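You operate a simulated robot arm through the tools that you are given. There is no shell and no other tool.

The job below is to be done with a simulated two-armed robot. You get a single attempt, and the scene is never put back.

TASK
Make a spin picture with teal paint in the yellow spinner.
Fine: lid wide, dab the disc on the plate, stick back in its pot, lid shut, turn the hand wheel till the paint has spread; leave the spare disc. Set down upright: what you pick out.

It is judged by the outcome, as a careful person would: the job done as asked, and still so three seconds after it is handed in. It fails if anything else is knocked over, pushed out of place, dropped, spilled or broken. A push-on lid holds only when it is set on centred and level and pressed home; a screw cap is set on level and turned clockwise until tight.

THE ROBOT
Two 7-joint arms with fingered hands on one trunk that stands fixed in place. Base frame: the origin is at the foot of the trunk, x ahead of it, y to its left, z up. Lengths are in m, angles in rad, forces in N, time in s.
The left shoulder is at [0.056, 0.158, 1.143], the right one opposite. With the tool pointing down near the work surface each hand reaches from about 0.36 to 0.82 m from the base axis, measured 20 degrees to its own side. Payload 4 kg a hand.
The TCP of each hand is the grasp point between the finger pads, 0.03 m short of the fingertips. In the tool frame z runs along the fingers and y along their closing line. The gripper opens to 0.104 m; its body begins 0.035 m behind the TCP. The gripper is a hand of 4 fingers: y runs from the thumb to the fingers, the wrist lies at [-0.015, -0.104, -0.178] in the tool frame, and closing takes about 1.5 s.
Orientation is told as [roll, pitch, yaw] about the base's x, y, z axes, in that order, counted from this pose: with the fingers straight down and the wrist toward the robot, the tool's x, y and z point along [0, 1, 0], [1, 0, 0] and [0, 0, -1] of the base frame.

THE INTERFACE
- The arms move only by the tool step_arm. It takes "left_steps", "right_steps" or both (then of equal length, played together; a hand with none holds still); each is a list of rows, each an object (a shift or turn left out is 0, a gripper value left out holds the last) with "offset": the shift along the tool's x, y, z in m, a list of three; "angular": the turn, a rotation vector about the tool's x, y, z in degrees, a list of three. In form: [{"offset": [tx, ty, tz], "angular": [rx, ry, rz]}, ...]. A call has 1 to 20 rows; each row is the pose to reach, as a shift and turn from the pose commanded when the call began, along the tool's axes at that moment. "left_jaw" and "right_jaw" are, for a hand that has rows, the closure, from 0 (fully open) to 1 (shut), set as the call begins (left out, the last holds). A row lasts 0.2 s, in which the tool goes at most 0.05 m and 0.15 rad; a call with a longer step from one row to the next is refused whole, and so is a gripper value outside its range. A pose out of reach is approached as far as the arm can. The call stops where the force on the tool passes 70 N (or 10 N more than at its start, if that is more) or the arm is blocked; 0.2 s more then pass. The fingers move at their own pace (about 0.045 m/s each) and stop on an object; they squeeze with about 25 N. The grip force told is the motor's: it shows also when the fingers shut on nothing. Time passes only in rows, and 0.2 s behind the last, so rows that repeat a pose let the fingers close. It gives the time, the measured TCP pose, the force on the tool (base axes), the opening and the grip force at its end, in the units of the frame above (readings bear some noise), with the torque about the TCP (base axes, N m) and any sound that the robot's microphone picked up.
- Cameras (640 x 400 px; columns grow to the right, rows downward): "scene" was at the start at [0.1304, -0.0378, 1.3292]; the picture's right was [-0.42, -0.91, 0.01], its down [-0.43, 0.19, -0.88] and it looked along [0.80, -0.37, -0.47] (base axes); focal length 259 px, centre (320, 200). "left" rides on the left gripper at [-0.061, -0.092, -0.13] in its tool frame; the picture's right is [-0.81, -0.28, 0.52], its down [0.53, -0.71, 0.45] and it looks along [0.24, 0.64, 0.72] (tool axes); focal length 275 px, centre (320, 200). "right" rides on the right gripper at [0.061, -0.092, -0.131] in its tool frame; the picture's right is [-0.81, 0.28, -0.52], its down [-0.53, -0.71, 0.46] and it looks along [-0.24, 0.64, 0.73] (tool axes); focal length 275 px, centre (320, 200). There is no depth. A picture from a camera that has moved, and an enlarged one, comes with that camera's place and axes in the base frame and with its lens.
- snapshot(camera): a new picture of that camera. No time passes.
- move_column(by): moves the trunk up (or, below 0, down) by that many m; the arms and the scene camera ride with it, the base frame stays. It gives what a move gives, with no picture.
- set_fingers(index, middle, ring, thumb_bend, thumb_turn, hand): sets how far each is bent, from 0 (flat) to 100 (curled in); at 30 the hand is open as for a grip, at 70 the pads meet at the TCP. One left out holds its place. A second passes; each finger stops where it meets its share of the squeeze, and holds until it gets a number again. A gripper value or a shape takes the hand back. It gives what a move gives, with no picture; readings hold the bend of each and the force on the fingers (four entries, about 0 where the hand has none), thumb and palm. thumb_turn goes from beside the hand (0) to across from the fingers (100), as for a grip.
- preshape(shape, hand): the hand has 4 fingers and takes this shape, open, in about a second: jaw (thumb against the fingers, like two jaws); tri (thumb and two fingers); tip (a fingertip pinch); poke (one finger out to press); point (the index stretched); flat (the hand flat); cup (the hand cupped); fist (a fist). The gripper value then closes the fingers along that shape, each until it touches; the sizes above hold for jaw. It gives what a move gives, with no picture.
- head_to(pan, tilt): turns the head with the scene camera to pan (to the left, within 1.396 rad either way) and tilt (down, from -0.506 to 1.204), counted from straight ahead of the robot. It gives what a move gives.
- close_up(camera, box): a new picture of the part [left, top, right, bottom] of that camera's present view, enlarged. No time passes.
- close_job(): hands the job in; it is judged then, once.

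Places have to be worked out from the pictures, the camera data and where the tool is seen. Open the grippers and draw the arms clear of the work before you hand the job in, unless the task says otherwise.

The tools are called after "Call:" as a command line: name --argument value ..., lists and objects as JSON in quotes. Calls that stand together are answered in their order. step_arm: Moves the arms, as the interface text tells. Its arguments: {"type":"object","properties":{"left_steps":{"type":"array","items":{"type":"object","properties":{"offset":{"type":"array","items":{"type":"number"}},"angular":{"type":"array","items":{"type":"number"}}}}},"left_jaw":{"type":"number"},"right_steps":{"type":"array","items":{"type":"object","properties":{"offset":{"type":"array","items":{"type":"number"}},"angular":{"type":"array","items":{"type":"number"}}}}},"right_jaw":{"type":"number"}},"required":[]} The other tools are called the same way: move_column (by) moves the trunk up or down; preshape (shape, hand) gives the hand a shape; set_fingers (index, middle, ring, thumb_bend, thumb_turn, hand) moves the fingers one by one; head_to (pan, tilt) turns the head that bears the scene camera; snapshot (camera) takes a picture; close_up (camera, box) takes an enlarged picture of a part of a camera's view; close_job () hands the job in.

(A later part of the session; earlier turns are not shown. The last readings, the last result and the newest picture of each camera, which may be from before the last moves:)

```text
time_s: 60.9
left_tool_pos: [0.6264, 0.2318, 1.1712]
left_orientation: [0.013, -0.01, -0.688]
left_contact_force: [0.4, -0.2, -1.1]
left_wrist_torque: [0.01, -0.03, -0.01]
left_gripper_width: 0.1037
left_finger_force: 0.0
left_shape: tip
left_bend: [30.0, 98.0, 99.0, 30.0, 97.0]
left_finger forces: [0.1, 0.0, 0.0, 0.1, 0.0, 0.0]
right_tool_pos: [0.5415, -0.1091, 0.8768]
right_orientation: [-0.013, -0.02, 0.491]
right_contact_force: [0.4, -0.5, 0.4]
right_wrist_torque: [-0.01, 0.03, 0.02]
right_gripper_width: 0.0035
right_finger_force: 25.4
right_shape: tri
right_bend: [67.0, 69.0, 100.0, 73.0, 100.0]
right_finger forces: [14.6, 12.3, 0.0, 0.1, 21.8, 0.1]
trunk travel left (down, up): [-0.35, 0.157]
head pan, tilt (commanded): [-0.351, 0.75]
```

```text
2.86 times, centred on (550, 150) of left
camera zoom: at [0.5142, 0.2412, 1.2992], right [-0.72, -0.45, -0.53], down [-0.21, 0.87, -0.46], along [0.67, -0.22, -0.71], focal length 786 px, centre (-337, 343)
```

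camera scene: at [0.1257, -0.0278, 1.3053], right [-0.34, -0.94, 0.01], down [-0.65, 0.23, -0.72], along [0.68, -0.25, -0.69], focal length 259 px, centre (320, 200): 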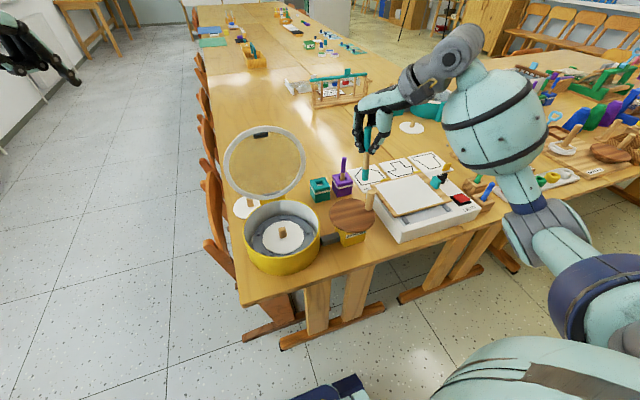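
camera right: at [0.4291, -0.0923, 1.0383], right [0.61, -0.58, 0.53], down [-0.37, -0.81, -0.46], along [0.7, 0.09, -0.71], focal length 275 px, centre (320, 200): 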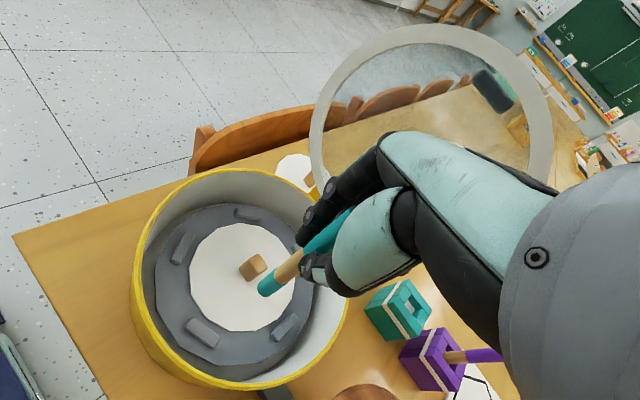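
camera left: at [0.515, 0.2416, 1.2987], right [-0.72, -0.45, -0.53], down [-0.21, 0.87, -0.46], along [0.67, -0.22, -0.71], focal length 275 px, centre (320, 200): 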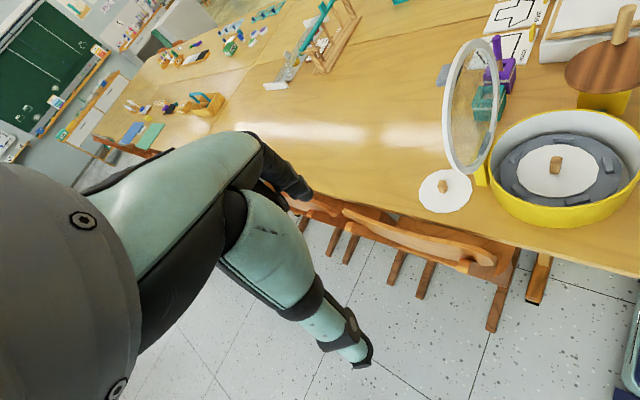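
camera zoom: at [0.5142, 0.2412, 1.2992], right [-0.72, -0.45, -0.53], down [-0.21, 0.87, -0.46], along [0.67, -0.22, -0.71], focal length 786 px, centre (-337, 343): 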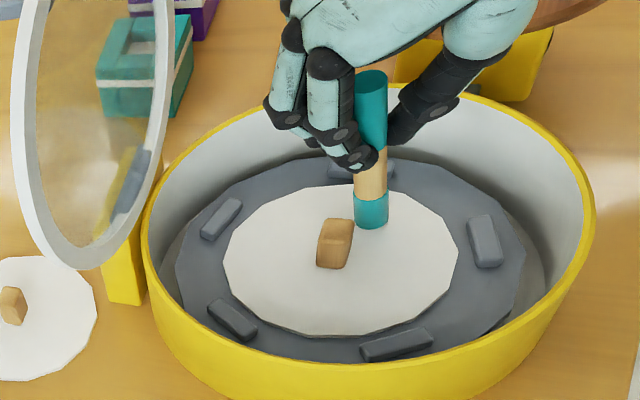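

Still no contact, tip estimated at z≈0.778. I continue down a few millimetres at a time.

Call:
step_arm --right_steps '[{"offset": [0, 0, 0.002]}, {"offset": [0, 0, 0.004]}, {"offset": [0, 0, 0.006]}, {"offset": [0, 0, 0.006]}]'

Call:
close_up --camera "right" --box '[160, 180, 340, 360]'

Call:
close_up --camera "left" --box '[480, 80, 620, 220]'

```text
time_s: 61.9
left_tool_pos: [0.6249, 0.2308, 1.1717]
left_orientation: [0.018, -0.011, -0.686]
left_contact_force: [0.0, -0.6, 0.0]
left_wrist_torque: [-0.02, 0.04, -0.01]
left_gripper_width: 0.1038
left_finger_force: 0.0
left_shape: tip
left_bend: [30.0, 98.0, 99.0, 30.0, 97.0]
left_finger forces: [0.1, 0.0, 0.1, 0.0, 0.1, 0.1]
right_tool_pos: [0.5419, -0.1097, 0.8732]
right_orientation: [-0.014, -0.028, 0.49]
right_contact_force: [0.1, -0.1, 16.1]
right_wrist_torque: [0.03, -0.08, -0.02]
right_gripper_width: 0.0038
right_finger_force: 25.0
right_shape: tri
right_bend: [67.0, 71.0, 100.0, 73.0, 100.0]
right_finger forces: [16.1, 14.4, 0.0, 0.1, 26.1, 0.1]
trunk travel left (down, up): [-0.35, 0.157]
head pan, tilt (commanded): [-0.351, 0.75]
```

```text
2.22 times, centred on (250, 270) of right
camera zoom: at [0.4272, -0.0986, 1.0002], right [0.61, -0.59, 0.53], down [-0.36, -0.81, -0.47], along [0.7, 0.09, -0.7], focal length 612 px, centre (476, 44)
```

zoom: 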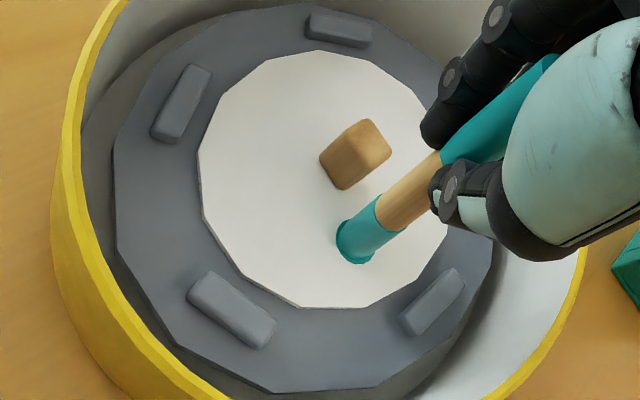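

```text
2.86 times, centred on (550, 150) of left
camera zoom: at [0.5126, 0.2416, 1.2999], right [-0.72, -0.45, -0.53], down [-0.21, 0.87, -0.46], along [0.67, -0.22, -0.71], focal length 786 px, centre (-337, 343)
```

zoom: 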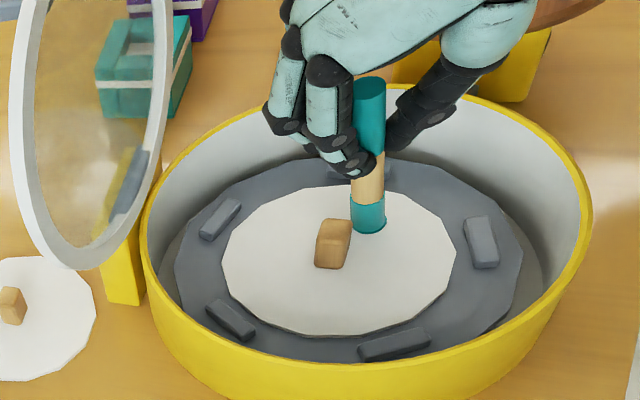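

Contact at 16 N and a teal dab is appearing around the tip. I lift off to look at the disc.

Call:
step_arm --right_steps '[{"offset": [0, 0, -0.01]}, {"offset": [0, 0, -0.025]}, {"offset": [0, 0, -0.04]}, {"offset": [0, 0, -0.04]}]'

Call:
close_up --camera "right" --box '[130, 160, 340, 370]'

Call:
close_up --camera "left" --box '[480, 80, 620, 220]'

Call:
close_up --camera "scene" --box '[245, 160, 345, 270]'

```text
time_s: 62.9
left_tool_pos: [0.6272, 0.2305, 1.1703]
left_orientation: [0.014, -0.011, -0.688]
left_contact_force: [-0.2, 0.1, -0.4]
left_wrist_torque: [-0.01, -0.01, 0.03]
left_gripper_width: 0.1038
left_finger_force: 0.1
left_shape: tip
left_bend: [30.0, 98.0, 99.0, 30.0, 97.0]
left_finger forces: [0.0, 0.0, 0.1, 0.0, 0.0, 0.1]
right_tool_pos: [0.5395, -0.11, 0.9108]
right_orientation: [-0.013, -0.016, 0.491]
right_contact_force: [-0.3, -0.7, 0.1]
right_wrist_torque: [0.03, 0.0, 0.03]
right_gripper_width: 0.0036
right_finger_force: 25.3
right_shape: tri
right_bend: [67.0, 69.0, 100.0, 73.0, 100.0]
right_finger forces: [15.7, 13.3, 0.0, 0.1, 22.1, 0.0]
trunk travel left (down, up): [-0.35, 0.157]
head pan, tilt (commanded): [-0.351, 0.75]
```

```text
1.90 times, centred on (235, 265) of right
camera zoom: at [0.4274, -0.0989, 1.0381], right [0.61, -0.58, 0.53], down [-0.37, -0.81, -0.46], along [0.7, 0.09, -0.71], focal length 524 px, centre (482, 76)
```

zoom: 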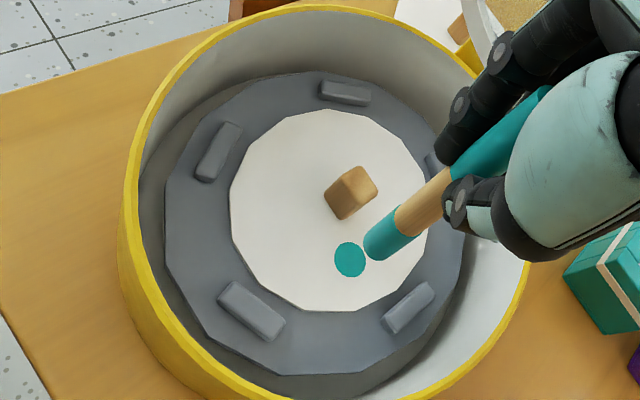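

```text
2.86 times, centred on (550, 150) of left
camera zoom: at [0.5145, 0.2411, 1.299], right [-0.72, -0.45, -0.53], down [-0.21, 0.87, -0.46], along [0.67, -0.22, -0.71], focal length 786 px, centre (-337, 343)
```

zoom: 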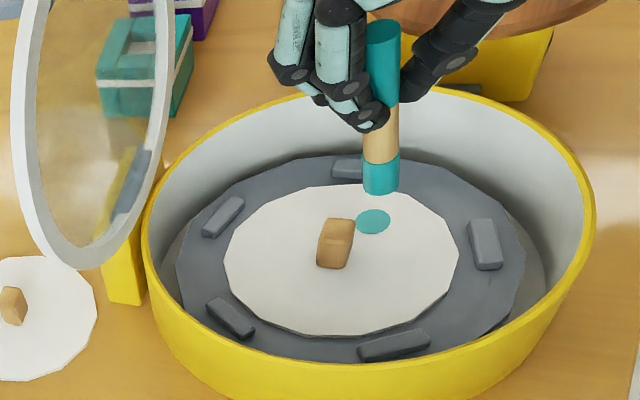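

```text
3.64 times, centred on (295, 215) of scene
camera zoom: at [0.1252, -0.0281, 1.3053], right [-0.34, -0.94, 0.0], down [-0.65, 0.23, -0.72], along [0.68, -0.25, -0.69], focal length 942 px, centre (411, 146)
```

zoom: 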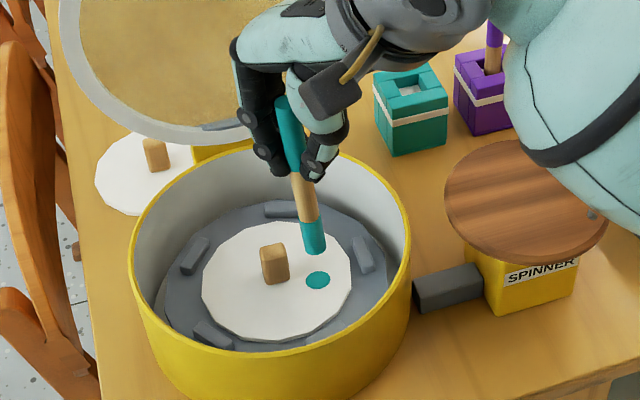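

A clean teal dab sits on the disc, and the stick hasn't shifted in the grip. I carry the stick back by the same route to above its pot.

Call:
step_arm --right_steps '[{"offset": [-0.0006, 0.0008, -0.04]}, {"offset": [-0.0011, 0.0015, -0.08]}, {"offset": [-0.0017, 0.0023, -0.117]}, {"offset": [-0.0375, -0.0219, -0.117]}, {"offset": [-0.0732, -0.0461, -0.117]}, {"offset": [-0.109, -0.0703, -0.117]}, {"offset": [-0.1447, -0.0945, -0.117]}, {"offset": [-0.1648, -0.0571, -0.117]}, {"offset": [-0.1849, -0.0197, -0.117]}, {"offset": [-0.2049, 0.0178, -0.117]}, {"offset": [-0.225, 0.0552, -0.117]}, {"offset": [-0.2052, 0.0658, -0.117]}, {"offset": [-0.1854, 0.0764, -0.117]}, {"offset": [-0.1854, 0.0764, -0.117]}]'

Call:
close_up --camera "right" --box '[180, 220, 340, 360]'

Call:
close_up --camera "scene" --box '[270, 60, 400, 220]'

```text
time_s: 65.9
left_tool_pos: [0.6272, 0.2308, 1.1689]
left_orientation: [0.012, -0.01, -0.686]
left_contact_force: [0.3, 0.4, -0.4]
left_wrist_torque: [0.01, 0.0, 0.01]
left_gripper_width: 0.104
left_finger_force: 0.0
left_shape: tip
left_bend: [30.0, 98.0, 99.0, 30.0, 97.0]
left_finger forces: [0.1, 0.0, 0.1, 0.0, 0.0, 0.1]
right_tool_pos: [0.6955, -0.2353, 1.0327]
right_orientation: [-0.013, -0.019, 0.49]
right_contact_force: [-0.1, -1.1, -0.3]
right_wrist_torque: [0.01, -0.03, -0.03]
right_gripper_width: 0.0036
right_finger_force: 24.9
right_shape: tri
right_bend: [67.0, 70.0, 100.0, 73.0, 100.0]
right_finger forces: [16.0, 13.9, 0.0, 0.1, 21.8, 0.0]
trunk travel left (down, up): [-0.35, 0.157]
head pan, tilt (commanded): [-0.351, 0.75]
```

```text
2.86 times, centred on (260, 290) of right
camera zoom: at [0.5822, -0.2247, 1.1604], right [0.61, -0.58, 0.53], down [-0.37, -0.81, -0.46], along [0.7, 0.09, -0.71], focal length 786 px, centre (491, -57)
```

zoom: 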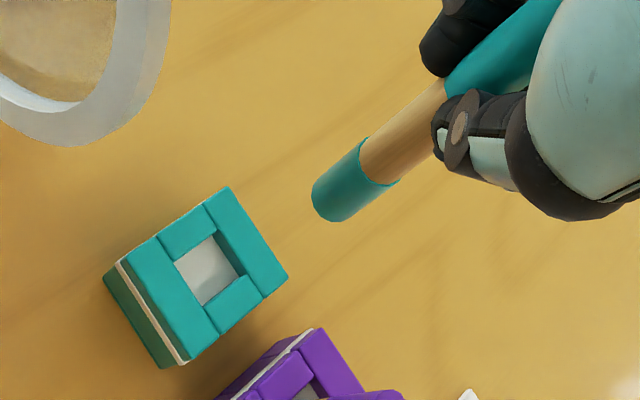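

```text
2.50 times, centred on (335, 140) of scene
camera zoom: at [0.1257, -0.0286, 1.3053], right [-0.34, -0.94, 0.0], down [-0.65, 0.23, -0.72], along [0.68, -0.25, -0.69], focal length 647 px, centre (282, 350)
```

zoom: 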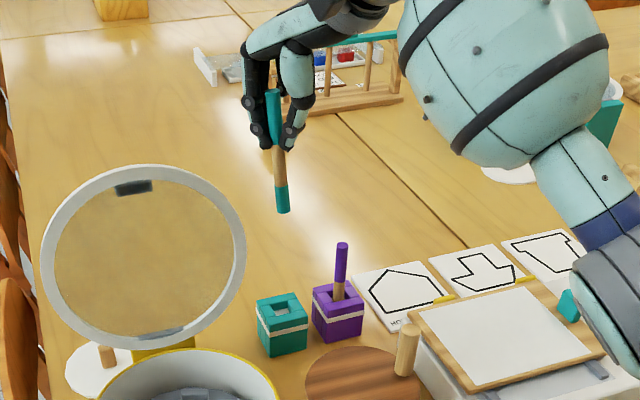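

The pot top is at z≈0.781 with its hole centred at about (0.696,-0.237), while the stick leans ~7° in the hand (tip ~1.1 cm toward the robot from the TCP). I tilt the hand so the stick is vertical and come down 10 cm, then check.

Call:
step_arm --right_steps '[{"offset": [0, 0, 0], "angular": [-3.1, -1.7, 0]}, {"offset": [0, 0, 0], "angular": [-6.26, -3.35, 0]}, {"offset": [0.0003, -0.0005, 0.025], "angular": [-6.26, -3.35, 0]}, {"offset": [0.0007, -0.001, 0.05], "angular": [-6.26, -3.35, 0]}, {"offset": [0.0011, -0.0015, 0.075], "angular": [-6.26, -3.35, 0]}, {"offset": [0.0014, -0.0019, 0.1], "angular": [-6.26, -3.35, 0]}, {"offset": [0.0014, -0.0019, 0.1], "angular": [-6.26, -3.35, 0]}]'

Call:
close_up --camera "right" --box '[180, 220, 340, 360]'

Call:
close_up --camera "scene" --box '[280, 110, 380, 210]'

Call:
close_up --camera "left" --box '[430, 20, 570, 160]'

```text
time_s: 67.5
left_tool_pos: [0.6255, 0.231, 1.1718]
left_orientation: [0.016, -0.01, -0.688]
left_contact_force: [-0.4, -0.2, 0.3]
left_wrist_torque: [-0.02, 0.0, 0.01]
left_gripper_width: 0.1037
left_finger_force: 0.0
left_shape: tip
left_bend: [30.0, 98.0, 99.0, 30.0, 97.0]
left_finger forces: [0.0, 0.1, 0.0, 0.1, 0.1, 0.0]
right_tool_pos: [0.6945, -0.239, 0.9304]
right_orientation: [-0.074, -0.127, 0.496]
right_contact_force: [0.4, 0.2, -0.7]
right_wrist_torque: [0.01, 0.0, -0.04]
right_gripper_width: 0.0036
right_finger_force: 24.8
right_shape: tri
right_bend: [67.0, 70.0, 100.0, 73.0, 100.0]
right_finger forces: [16.1, 14.0, 0.1, 0.0, 21.8, 0.0]
trunk travel left (down, up): [-0.35, 0.157]
head pan, tilt (commanded): [-0.351, 0.75]
```

```text
2.86 times, centred on (260, 290) of right
camera zoom: at [0.565, -0.2276, 1.0431], right [0.54, -0.58, 0.61], down [-0.31, -0.81, -0.5], along [0.78, 0.09, -0.62], focal length 786 px, centre (491, -57)
```

zoom: 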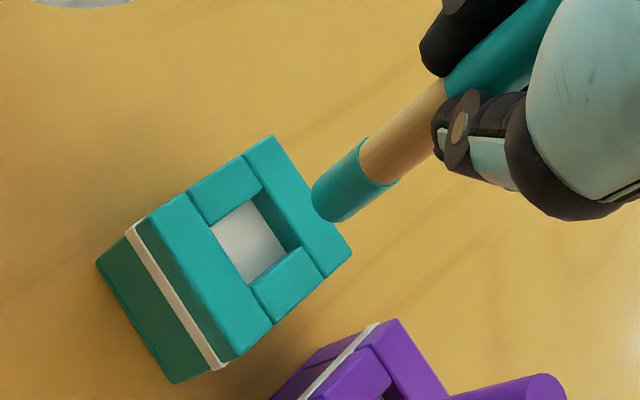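

```text
4.00 times, centred on (330, 160) of scene
camera zoom: at [0.1249, -0.028, 1.3054], right [-0.34, -0.94, 0.0], down [-0.65, 0.23, -0.72], along [0.68, -0.25, -0.69], focal length 1036 px, centre (280, 360)
```

zoom: 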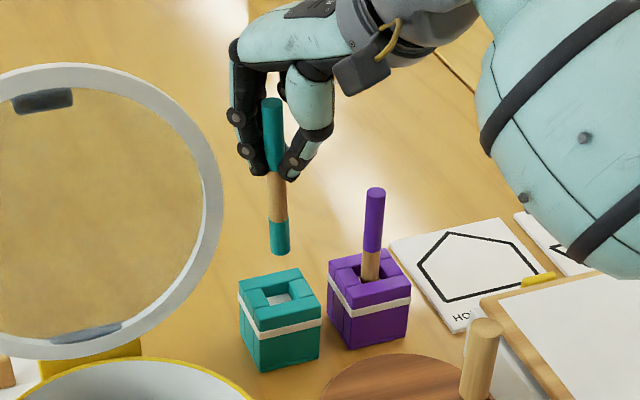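

```text
2.86 times, centred on (500, 90) of left
camera zoom: at [0.514, 0.2413, 1.2992], right [-0.72, -0.45, -0.53], down [-0.21, 0.87, -0.46], along [0.67, -0.22, -0.71], focal length 786 px, centre (-194, 514)
```

zoom: 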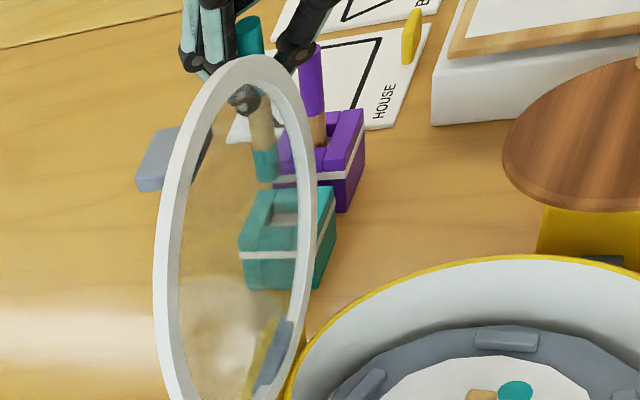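

The tip is about 3–4 mm short of the hole centre in x. I shift by that and lower until the tip is just above the pot rim to confirm alignment.

Call:
step_arm --right_steps '[{"offset": [0.0015, -0.001, 0.02]}, {"offset": [0.003, -0.002, 0.0419]}, {"offset": [0.003, -0.002, 0.0419]}]'

Call:
close_up --camera "right" --box '[200, 230, 320, 340]'

Call:
close_up --camera "scene" --box '[300, 140, 360, 200]'

Call:
close_up --camera "left" --box '[450, 40, 530, 120]'

```text
time_s: 68.3
left_tool_pos: [0.6228, 0.232, 1.1722]
left_orientation: [0.014, -0.015, -0.686]
left_contact_force: [0.5, 0.5, 0.0]
left_wrist_torque: [-0.05, -0.03, 0.02]
left_gripper_width: 0.1038
left_finger_force: 0.1
left_shape: tip
left_bend: [30.0, 98.0, 99.0, 30.0, 97.0]
left_finger forces: [0.1, 0.0, 0.1, 0.0, 0.0, 0.0]
right_tool_pos: [0.6972, -0.2361, 0.8931]
right_orientation: [-0.077, -0.14, 0.495]
right_contact_force: [-0.4, -0.6, 22.9]
right_wrist_torque: [0.05, -0.12, 0.0]
right_gripper_width: 0.004
right_finger_force: 25.0
right_shape: tri
right_bend: [67.0, 71.0, 100.0, 74.0, 100.0]
right_finger forces: [17.5, 18.2, 0.1, 0.0, 27.1, 0.0]
trunk travel left (down, up): [-0.35, 0.157]
head pan, tilt (commanded): [-0.351, 0.75]
```

```text
3.64 times, centred on (260, 285) of right
camera zoom: at [0.5669, -0.2256, 1.0054], right [0.54, -0.58, 0.61], down [-0.3, -0.81, -0.51], along [0.79, 0.09, -0.61], focal length 1001 px, centre (538, -109)
```

zoom: 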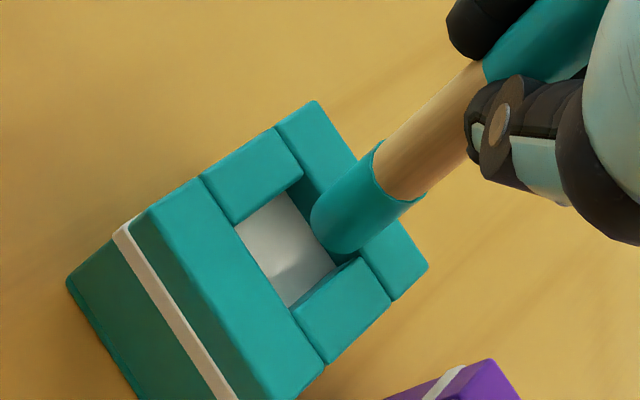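

```text
6.67 times, centred on (330, 170) of scene
camera zoom: at [0.1215, -0.0273, 1.3059], right [-0.34, -0.94, 0.0], down [-0.65, 0.23, -0.72], along [0.68, -0.25, -0.69], focal length 1726 px, centre (253, 400)
```

zoom: 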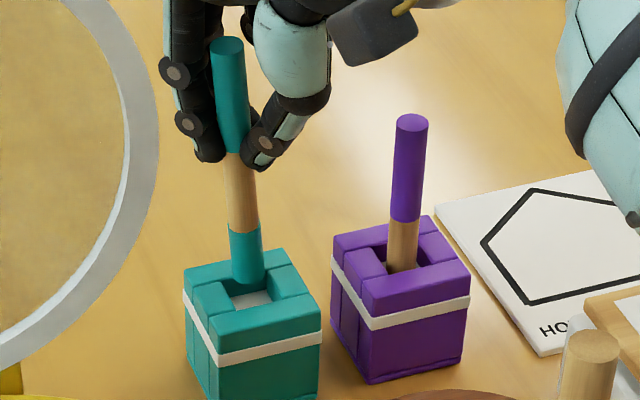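

```text
5.00 times, centred on (490, 80) of left
camera zoom: at [0.511, 0.2421, 1.3006], right [-0.72, -0.45, -0.53], down [-0.2, 0.87, -0.46], along [0.67, -0.22, -0.71], focal length 1376 px, centre (-530, 800)
```

zoom: 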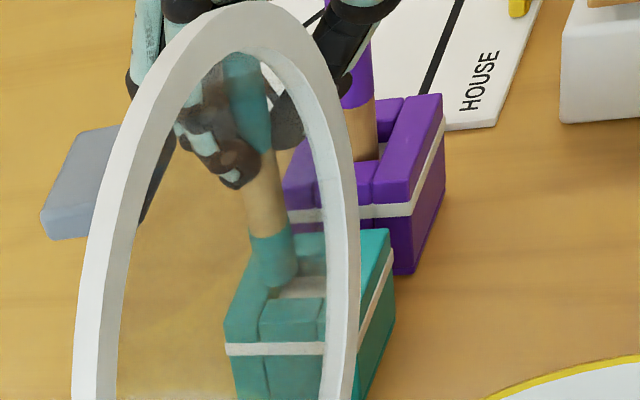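

The tip landed on the pot's far rim (23 N). I back up about 12 mm, shift it 8 mm toward the robot and 3 mm left, and look again.

Call:
step_arm --right_steps '[{"offset": [0.0, 0.001, -0.008]}, {"offset": [0.0055, -0.0041, -0.0131]}, {"offset": [0.0055, -0.0041, -0.0131]}]'

Call:
close_up --camera "right" --box '[200, 230, 320, 340]'

Call:
close_up --camera "scene" --box '[300, 140, 360, 200]'

Call:
close_up --camera "left" --box '[450, 40, 530, 120]'

```text
time_s: 69.1
left_tool_pos: [0.6251, 0.231, 1.1704]
left_orientation: [0.017, -0.01, -0.688]
left_contact_force: [-0.6, -0.4, -0.1]
left_wrist_torque: [0.0, 0.02, -0.02]
left_gripper_width: 0.104
left_finger_force: 0.0
left_shape: tip
left_bend: [30.0, 98.0, 99.0, 30.0, 97.0]
left_finger forces: [0.1, 0.0, 0.0, 0.0, 0.0, 0.0]
right_tool_pos: [0.6879, -0.2336, 0.9003]
right_orientation: [-0.07, -0.125, 0.495]
right_contact_force: [-0.6, 0.3, 0.0]
right_wrist_torque: [0.01, 0.02, -0.01]
right_gripper_width: 0.0041
right_finger_force: 24.8
right_shape: tri
right_bend: [66.0, 71.0, 100.0, 74.0, 100.0]
right_finger forces: [16.8, 14.3, 0.0, 0.0, 22.1, 0.0]
trunk travel left (down, up): [-0.35, 0.157]
head pan, tilt (commanded): [-0.351, 0.75]
```

```text
3.64 times, centred on (260, 285) of right
camera zoom: at [0.5598, -0.2221, 1.0137], right [0.54, -0.58, 0.6], down [-0.31, -0.81, -0.5], along [0.78, 0.09, -0.62], focal length 1001 px, centre (538, -109)
```

zoom: 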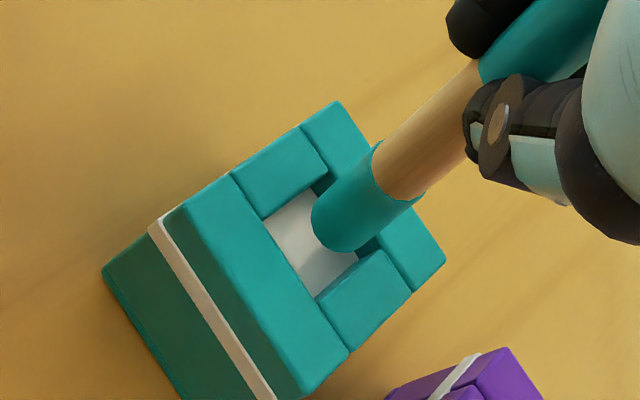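

```text
6.67 times, centred on (330, 170) of scene
camera zoom: at [0.1245, -0.0279, 1.3054], right [-0.34, -0.94, 0.0], down [-0.65, 0.23, -0.72], along [0.68, -0.25, -0.69], focal length 1726 px, centre (253, 400)
```

zoom: 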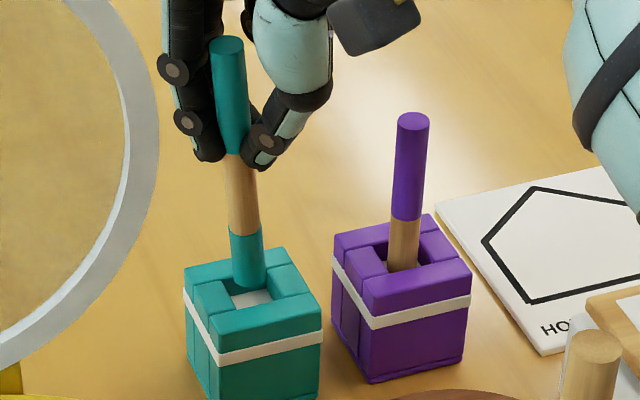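

```text
5.00 times, centred on (490, 80) of left
camera zoom: at [0.5136, 0.2413, 1.2994], right [-0.72, -0.45, -0.53], down [-0.21, 0.87, -0.46], along [0.67, -0.22, -0.71], focal length 1376 px, centre (-530, 800)
```

zoom: 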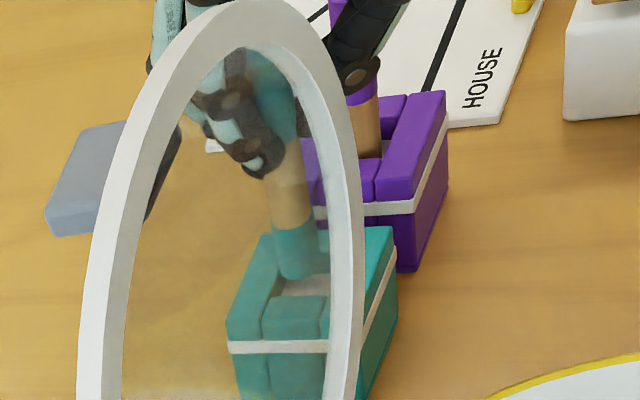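

The tip foot now projects onto the hole centre; the stick still leans ~4.5° in y (top toward +y). I tilt the hand to straighten it while keeping the tip in place, then re-check.

Call:
step_arm --right_steps '[{"offset": [-0.0035, -0.0019, 0], "angular": [-1.1, 2.0, 0.33]}, {"offset": [-0.0071, -0.0038, 0], "angular": [-2.15, 4.01, 0.67]}, {"offset": [-0.0071, -0.0038, 0], "angular": [-2.15, 4.01, 0.67]}]'

Call:
close_up --camera "right" --box '[200, 230, 320, 340]'

Call:
close_up --camera "scene" --box '[300, 140, 360, 200]'

```text
time_s: 69.9
left_tool_pos: [0.6259, 0.2307, 1.1697]
left_orientation: [0.015, -0.012, -0.684]
left_contact_force: [0.5, 0.4, -0.7]
left_wrist_torque: [0.0, -0.03, 0.04]
left_gripper_width: 0.1037
left_finger_force: 0.1
left_shape: tip
left_bend: [30.0, 98.0, 99.0, 30.0, 97.0]
left_finger forces: [0.0, 0.0, 0.1, 0.0, 0.1, 0.0]
right_tool_pos: [0.6874, -0.2404, 0.9018]
right_orientation: [0.0, -0.167, 0.485]
right_contact_force: [-0.5, 0.3, 0.1]
right_wrist_torque: [0.02, 0.0, 0.01]
right_gripper_width: 0.0042
right_finger_force: 24.4
right_shape: tri
right_bend: [66.0, 71.0, 100.0, 74.0, 100.0]
right_finger forces: [16.8, 14.3, 0.1, 0.0, 22.1, 0.1]
trunk travel left (down, up): [-0.35, 0.157]
head pan, tilt (commanded): [-0.351, 0.75]
```

```text
3.64 times, centred on (260, 285) of right
camera zoom: at [0.5594, -0.239, 1.0147], right [0.54, -0.63, 0.56], down [-0.31, -0.76, -0.57], along [0.78, 0.14, -0.61], focal length 1001 px, centre (538, -109)
```

zoom: 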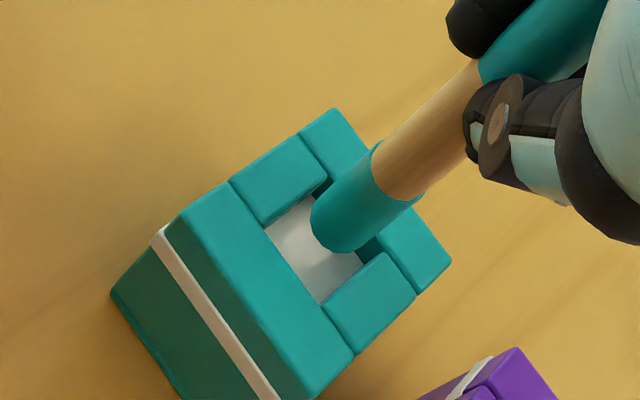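

```text
6.67 times, centred on (330, 170) of scene
camera zoom: at [0.1252, -0.028, 1.3053], right [-0.34, -0.94, 0.0], down [-0.65, 0.23, -0.72], along [0.68, -0.25, -0.69], focal length 1726 px, centre (253, 400)
```

zoom: 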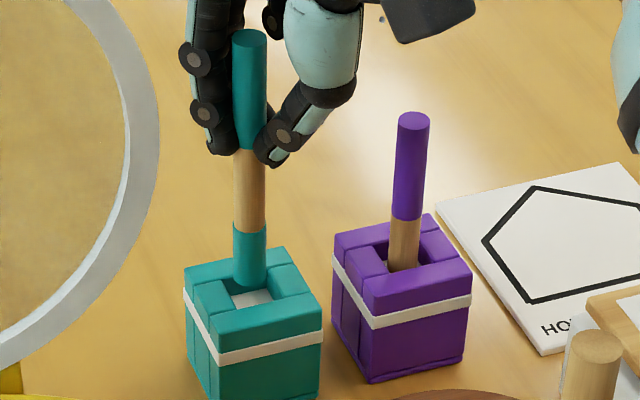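

The stick is now vertical in both views, with its foot over the hole. I lower 15 mm gently.

Call:
step_arm --right_steps '[{"offset": [0, -0.0008, 0.0049]}, {"offset": [0, -0.0016, 0.0098]}, {"offset": [0, -0.0025, 0.0148]}, {"offset": [0, -0.0025, 0.0148]}]'

Call:
close_up --camera "right" --box '[200, 230, 320, 340]'

Call:
close_up --camera "scene" --box '[300, 140, 360, 200]'

```text
time_s: 70.9
left_tool_pos: [0.6269, 0.2308, 1.1694]
left_orientation: [0.014, -0.011, -0.689]
left_contact_force: [-0.3, 0.3, 0.4]
left_wrist_torque: [-0.03, 0.0, -0.01]
left_gripper_width: 0.1041
left_finger_force: 0.1
left_shape: tip
left_bend: [30.0, 98.0, 99.0, 30.0, 97.0]
left_finger forces: [0.0, 0.0, 0.1, 0.1, 0.0, 0.0]
right_tool_pos: [0.6878, -0.2419, 0.8869]
right_orientation: [-0.001, -0.167, 0.483]
right_contact_force: [-0.3, -0.5, -0.3]
right_wrist_torque: [0.03, -0.03, -0.01]
right_gripper_width: 0.004
right_finger_force: 25.5
right_shape: tri
right_bend: [66.0, 71.0, 100.0, 74.0, 100.0]
right_finger forces: [16.8, 14.1, 0.0, 0.0, 22.0, 0.0]
trunk travel left (down, up): [-0.35, 0.157]
head pan, tilt (commanded): [-0.351, 0.75]
```

```text
3.64 times, centred on (260, 285) of right
camera zoom: at [0.5598, -0.2391, 0.9996], right [0.54, -0.63, 0.56], down [-0.31, -0.76, -0.57], along [0.78, 0.14, -0.61], focal length 1001 px, centre (538, -109)
```

zoom: 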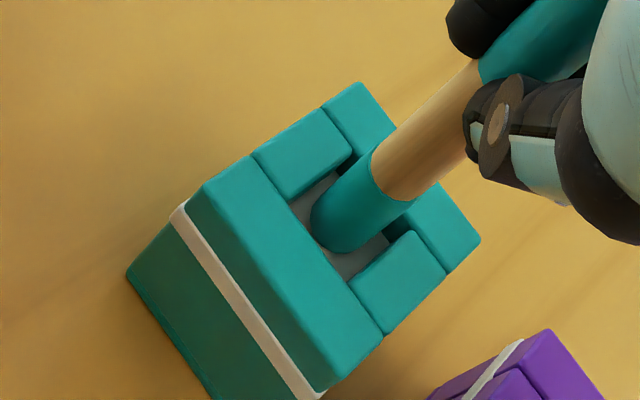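

```text
6.67 times, centred on (330, 170) of scene
camera zoom: at [0.1251, -0.0281, 1.3054], right [-0.34, -0.94, 0.0], down [-0.65, 0.23, -0.72], along [0.68, -0.25, -0.69], focal length 1726 px, centre (253, 400)
```

zoom: 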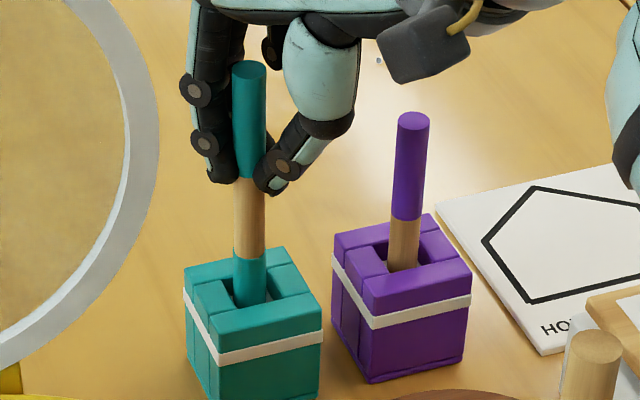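

The tip has entered the hole without resistance. I lower another 20 mm.

Call:
step_arm --right_steps '[{"offset": [0, -0.0008, 0.0049]}, {"offset": [0, -0.0016, 0.0098]}, {"offset": [0, -0.0025, 0.0148]}, {"offset": [0, -0.0033, 0.0197]}, {"offset": [0, -0.0033, 0.0197]}]'

Call:
close_up --camera "scene" --box '[300, 140, 360, 200]'

Call:
close_up --camera "right" --box '[200, 210, 320, 320]'

```text
time_s: 72.1
left_tool_pos: [0.6246, 0.2314, 1.1704]
left_orientation: [0.012, -0.009, -0.689]
left_contact_force: [0.2, 0.8, 0.2]
left_wrist_torque: [-0.04, 0.02, -0.04]
left_gripper_width: 0.1041
left_finger_force: 0.1
left_shape: tip
left_bend: [30.0, 98.0, 99.0, 30.0, 97.0]
left_finger forces: [0.1, 0.0, 0.0, 0.0, 0.0, 0.0]
right_tool_pos: [0.6877, -0.2414, 0.8655]
right_orientation: [-0.002, -0.167, 0.487]
right_contact_force: [-1.2, 0.0, 0.6]
right_wrist_torque: [0.03, -0.01, 0.0]
right_gripper_width: 0.0039
right_finger_force: 24.9
right_shape: tri
right_bend: [66.0, 71.0, 100.0, 74.0, 100.0]
right_finger forces: [17.3, 14.0, 0.0, 0.0, 21.6, 0.0]
trunk travel left (down, up): [-0.35, 0.157]
head pan, tilt (commanded): [-0.351, 0.75]
```

```text
6.67 times, centred on (330, 170) of scene
camera zoom: at [0.125, -0.0281, 1.3054], right [-0.34, -0.94, 0.0], down [-0.65, 0.23, -0.72], along [0.68, -0.25, -0.69], focal length 1726 px, centre (253, 400)
```

zoom: 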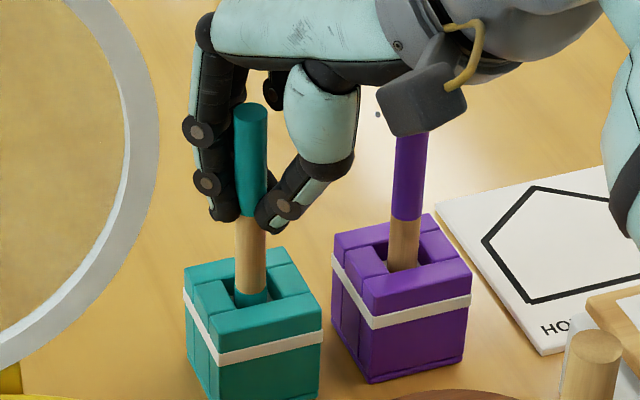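

```text
3.64 times, centred on (260, 265) of right
camera zoom: at [0.5589, -0.2396, 0.9795], right [0.54, -0.63, 0.56], down [-0.31, -0.76, -0.57], along [0.78, 0.14, -0.61], focal length 1001 px, centre (538, -36)
```

zoom: 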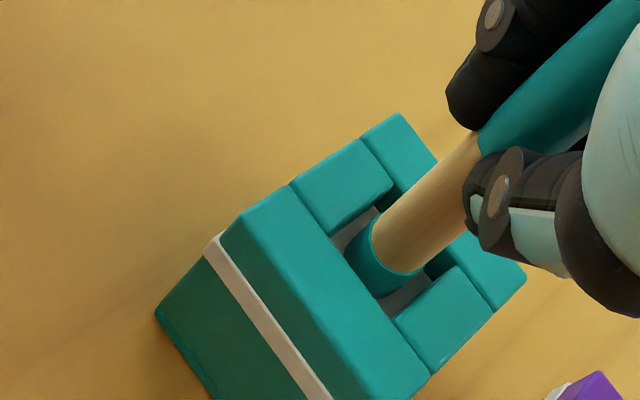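

Still free. I continue down in 5 mm steps to the original depth (TCP ≈0.845).

Call:
step_arm --right_steps '[{"offset": [0, -0.0008, 0.0049]}, {"offset": [0, -0.0016, 0.0098]}, {"offset": [0, -0.0023, 0.0138]}, {"offset": [0, -0.0023, 0.0138]}]'

Call:
close_up --camera "scene" --box '[300, 140, 360, 200]'

Call:
close_up --camera "right" --box '[200, 210, 320, 320]'

```text
time_s: 73.1
left_tool_pos: [0.6245, 0.2313, 1.1706]
left_orientation: [0.014, -0.011, -0.687]
left_contact_force: [0.4, 0.5, 0.4]
left_wrist_torque: [-0.01, 0.01, 0.01]
left_gripper_width: 0.1041
left_finger_force: 0.0
left_shape: tip
left_bend: [30.0, 98.0, 99.0, 30.0, 97.0]
left_finger forces: [0.0, 0.1, 0.0, 0.0, 0.1, 0.0]
right_tool_pos: [0.6882, -0.2404, 0.8526]
right_orientation: [0.001, -0.165, 0.486]
right_contact_force: [0.9, 0.1, -1.2]
right_wrist_torque: [0.0, 0.0, 0.0]
right_gripper_width: 0.0038
right_finger_force: 24.5
right_shape: tri
right_bend: [66.0, 71.0, 100.0, 74.0, 100.0]
right_finger forces: [17.2, 13.9, 0.0, 0.0, 21.5, 0.0]
trunk travel left (down, up): [-0.35, 0.157]
head pan, tilt (commanded): [-0.351, 0.75]
```

```text
6.67 times, centred on (330, 170) of scene
camera zoom: at [0.1251, -0.0281, 1.3054], right [-0.34, -0.94, 0.0], down [-0.65, 0.23, -0.72], along [0.68, -0.25, -0.69], focal length 1726 px, centre (253, 400)
```

zoom: 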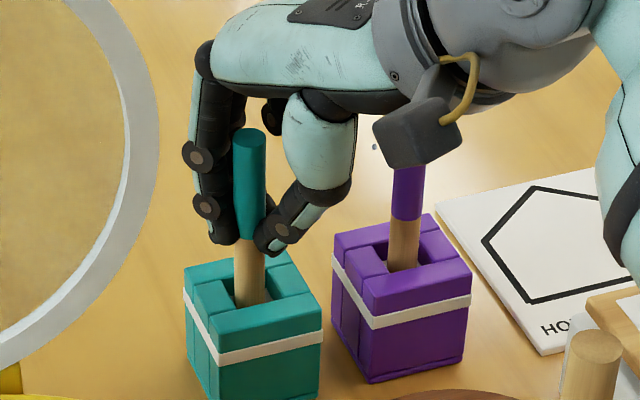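

```text
3.64 times, centred on (260, 265) of right
camera zoom: at [0.5595, -0.2394, 0.9662], right [0.54, -0.63, 0.56], down [-0.31, -0.76, -0.57], along [0.78, 0.14, -0.61], focal length 1001 px, centre (538, -36)
```

zoom: 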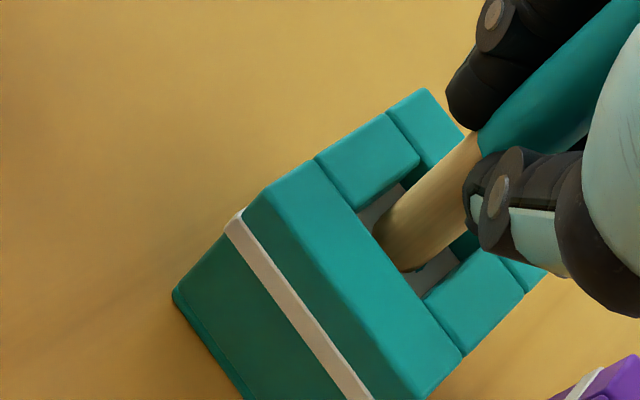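

By comparing the visible wood length, about 8 mm remain. I go down 2–3 mm per row until the bottom is felt.

Call:
step_arm --right_steps '[{"offset": [0, -0.0004, 0.0025]}, {"offset": [0, -0.0008, 0.005]}, {"offset": [0, -0.0011, 0.0069]}, {"offset": [0, -0.0011, 0.0069]}]'

Call:
close_up --camera "scene" --box '[300, 140, 360, 200]'

```text
time_s: 74.1
left_tool_pos: [0.6262, 0.2294, 1.171]
left_orientation: [0.014, -0.011, -0.688]
left_contact_force: [-0.3, 0.3, 0.4]
left_wrist_torque: [0.02, 0.0, 0.01]
left_gripper_width: 0.104
left_finger_force: 0.0
left_shape: tip
left_bend: [30.0, 98.0, 99.0, 30.0, 97.0]
left_finger forces: [0.0, 0.0, 0.0, 0.1, 0.0, 0.1]
right_tool_pos: [0.6882, -0.2398, 0.8446]
right_orientation: [-0.001, -0.165, 0.486]
right_contact_force: [0.3, 0.5, -0.3]
right_wrist_torque: [-0.05, -0.02, -0.01]
right_gripper_width: 0.0038
right_finger_force: 25.0
right_shape: tri
right_bend: [66.0, 71.0, 100.0, 74.0, 100.0]
right_finger forces: [17.2, 13.8, 0.0, 0.1, 21.5, 0.1]
trunk travel left (down, up): [-0.35, 0.157]
head pan, tilt (commanded): [-0.351, 0.75]
```

```text
6.67 times, centred on (330, 170) of scene
camera zoom: at [0.125, -0.0281, 1.3054], right [-0.34, -0.94, 0.0], down [-0.65, 0.23, -0.72], along [0.68, -0.25, -0.69], focal length 1726 px, centre (253, 400)
```

zoom: 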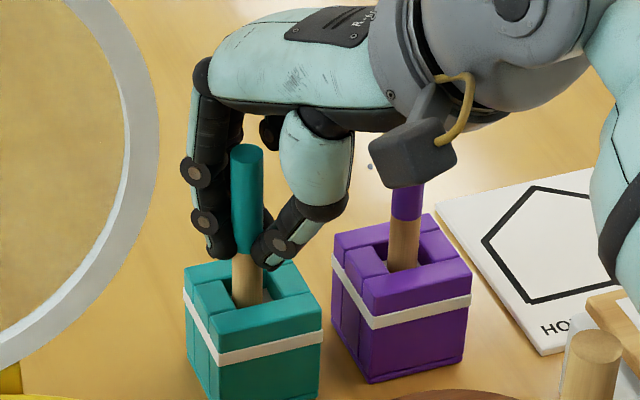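

The stick top is within ~2 mm of its original height. I lower 2 mm more and open the fingers.

Call:
step_arm --right_steps '[{"offset": [0, -0.0002, 0.001]}, {"offset": [0, -0.0003, 0.002]}, {"offset": [0, -0.0003, 0.002]}]'

Call:
step_arm --right_steps '[{"offset": [0, 0, 0]}, {"offset": [0, 0, 0]}, {"offset": [0, 0, 0]}, {"offset": [0, 0, 0]}, {"offset": [0, 0, 0]}, {"offset": [0, 0, 0]}, {"offset": [0, 0, 0]}]' --right_jaw 0.0

Call:
close_up --camera "scene" --box '[290, 130, 370, 210]'

Call:
close_up --camera "right" --box '[180, 180, 380, 380]'

```text
time_s: 74.9
left_tool_pos: [0.6257, 0.2319, 1.1701]
left_orientation: [0.017, -0.009, -0.688]
left_contact_force: [0.8, -0.3, -0.3]
left_wrist_torque: [-0.01, 0.03, -0.02]
left_gripper_width: 0.1041
left_finger_force: 0.1
left_shape: tip
left_bend: [30.0, 98.0, 99.0, 30.0, 97.0]
left_finger forces: [0.1, 0.1, 0.1, 0.0, 0.0, 0.0]
right_tool_pos: [0.6872, -0.2383, 0.8431]
right_orientation: [0.0, -0.168, 0.485]
right_contact_force: [0.8, -0.4, 2.6]
right_wrist_torque: [0.0, -0.02, 0.02]
right_gripper_width: 0.0037
right_finger_force: 25.1
right_shape: tri
right_bend: [66.0, 71.0, 100.0, 74.0, 100.0]
right_finger forces: [17.5, 14.2, 0.0, 0.0, 22.0, 0.0]
trunk travel left (down, up): [-0.35, 0.157]
head pan, tilt (commanded): [-0.351, 0.75]
```

```text
time_s: 76.5
left_tool_pos: [0.6258, 0.2309, 1.1705]
left_orientation: [0.015, -0.011, -0.688]
left_contact_force: [0.6, -0.5, 0.0]
left_wrist_torque: [0.01, -0.01, -0.01]
left_gripper_width: 0.1037
left_finger_force: 0.0
left_shape: tip
left_bend: [30.0, 98.0, 99.0, 30.0, 97.0]
left_finger forces: [0.1, 0.1, 0.0, 0.0, 0.0, 0.1]
right_tool_pos: [0.6875, -0.2408, 0.842]
right_orientation: [-0.001, -0.167, 0.486]
right_contact_force: [-0.3, 0.4, -0.1]
right_wrist_torque: [0.0, 0.0, -0.03]
right_gripper_width: 0.1036
right_finger_force: 0.1
right_shape: tri
right_bend: [30.0, 30.0, 99.0, 30.0, 98.0]
right_finger forces: [0.0, 0.1, 0.0, 0.0, 0.1, 0.1]
trunk travel left (down, up): [-0.35, 0.157]
head pan, tilt (commanded): [-0.351, 0.75]
```

```text
5.00 times, centred on (330, 170) of scene
camera zoom: at [0.1251, -0.0281, 1.3054], right [-0.34, -0.94, 0.0], down [-0.65, 0.23, -0.72], along [0.68, -0.25, -0.69], focal length 1295 px, centre (270, 350)
```

zoom: 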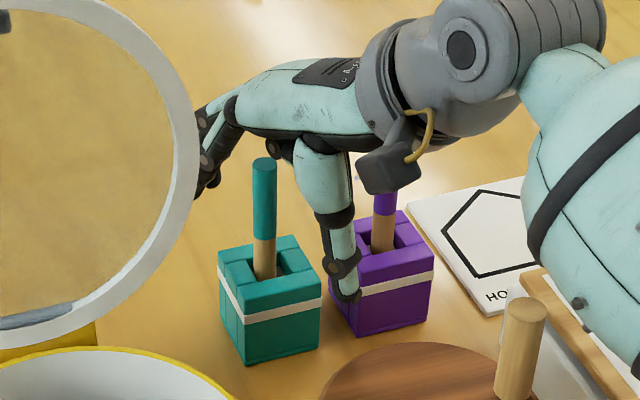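

```text
2.00 times, centred on (280, 280) of right
camera zoom: at [0.5598, -0.2379, 0.9564], right [0.54, -0.63, 0.56], down [-0.31, -0.76, -0.57], along [0.78, 0.14, -0.61], focal length 551 px, centre (400, 40)
```

zoom: 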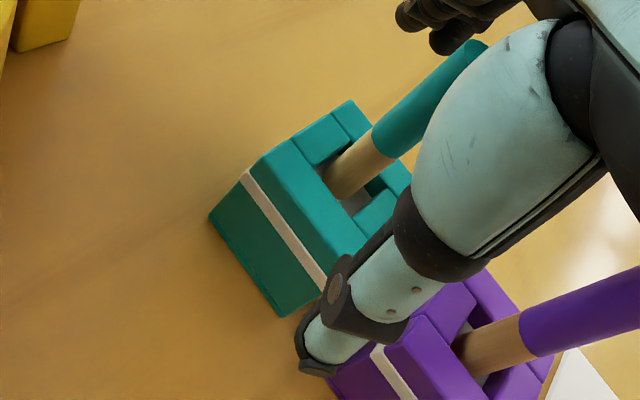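

The stick stands upright in its pot again and the fingers are open. I rise straight up, then shift right, away from the lid.

Call:
step_arm --right_steps '[{"offset": [0, 0.0042, -0.0247]}, {"offset": [0, 0.0083, -0.0493]}, {"offset": [0, 0.0133, -0.0789]}, {"offset": [0, 0.0183, -0.1085]}, {"offset": [-0.0265, 0.0095, -0.138]}, {"offset": [-0.044, -0.0072, -0.148]}, {"offset": [-0.044, -0.0072, -0.148]}]'

Call:
snapshot --camera "scene"

Call:
snapshot --camera "left"

Call:
snapshot --camera "right"

```text
time_s: 78.1
left_tool_pos: [0.6255, 0.2316, 1.1703]
left_orientation: [0.013, -0.011, -0.687]
left_contact_force: [0.0, 0.8, 0.1]
left_wrist_torque: [-0.04, 0.0, 0.02]
left_gripper_width: 0.104
left_finger_force: 0.2
left_shape: tip
left_bend: [30.0, 98.0, 99.0, 30.0, 97.0]
left_finger forces: [0.0, 0.0, 0.0, 0.0, 0.0, 0.1]
right_tool_pos: [0.6783, -0.2934, 0.9865]
right_orientation: [-0.002, -0.167, 0.485]
right_contact_force: [-0.1, 0.0, -0.6]
right_wrist_torque: [0.03, 0.01, 0.02]
right_gripper_width: 0.1037
right_finger_force: 0.0
right_shape: tri
right_bend: [30.0, 30.0, 99.0, 30.0, 98.0]
right_finger forces: [0.1, 0.1, 0.0, 0.0, 0.1, 0.0]
trunk travel left (down, up): [-0.35, 0.157]
head pan, tilt (commanded): [-0.351, 0.75]
```

```text
taken
camera scene: at [0.1253, -0.0276, 1.3053], right [-0.34, -0.94, 0.01], down [-0.65, 0.23, -0.72], along [0.68, -0.25, -0.69], focal length 259 px, centre (320, 200)
```

scene: 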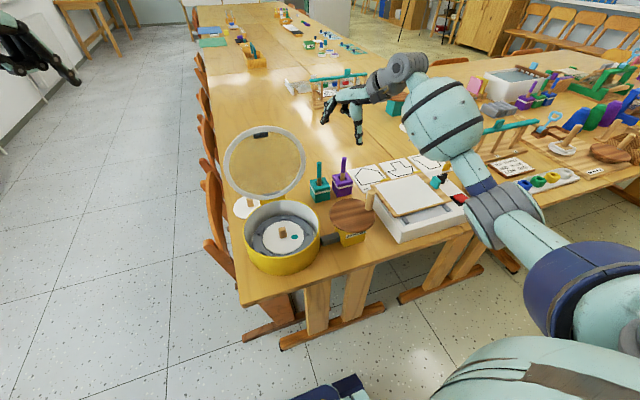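

```text
taken
camera left: at [0.5145, 0.2417, 1.2989], right [-0.72, -0.45, -0.53], down [-0.21, 0.87, -0.46], along [0.67, -0.22, -0.71], focal length 275 px, centre (320, 200)
```

left: 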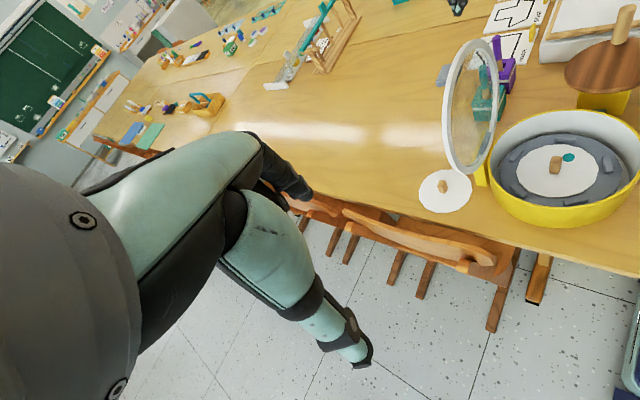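

```text
taken
camera right: at [0.5504, -0.2921, 1.101], right [0.54, -0.63, 0.56], down [-0.31, -0.77, -0.57], along [0.78, 0.14, -0.61], focal length 275 px, centre (320, 200)
```

right: 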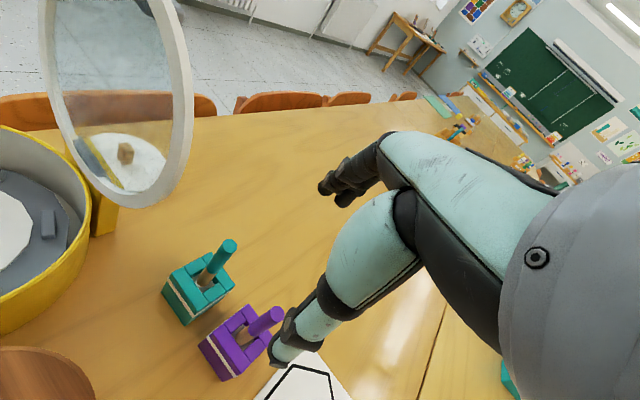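

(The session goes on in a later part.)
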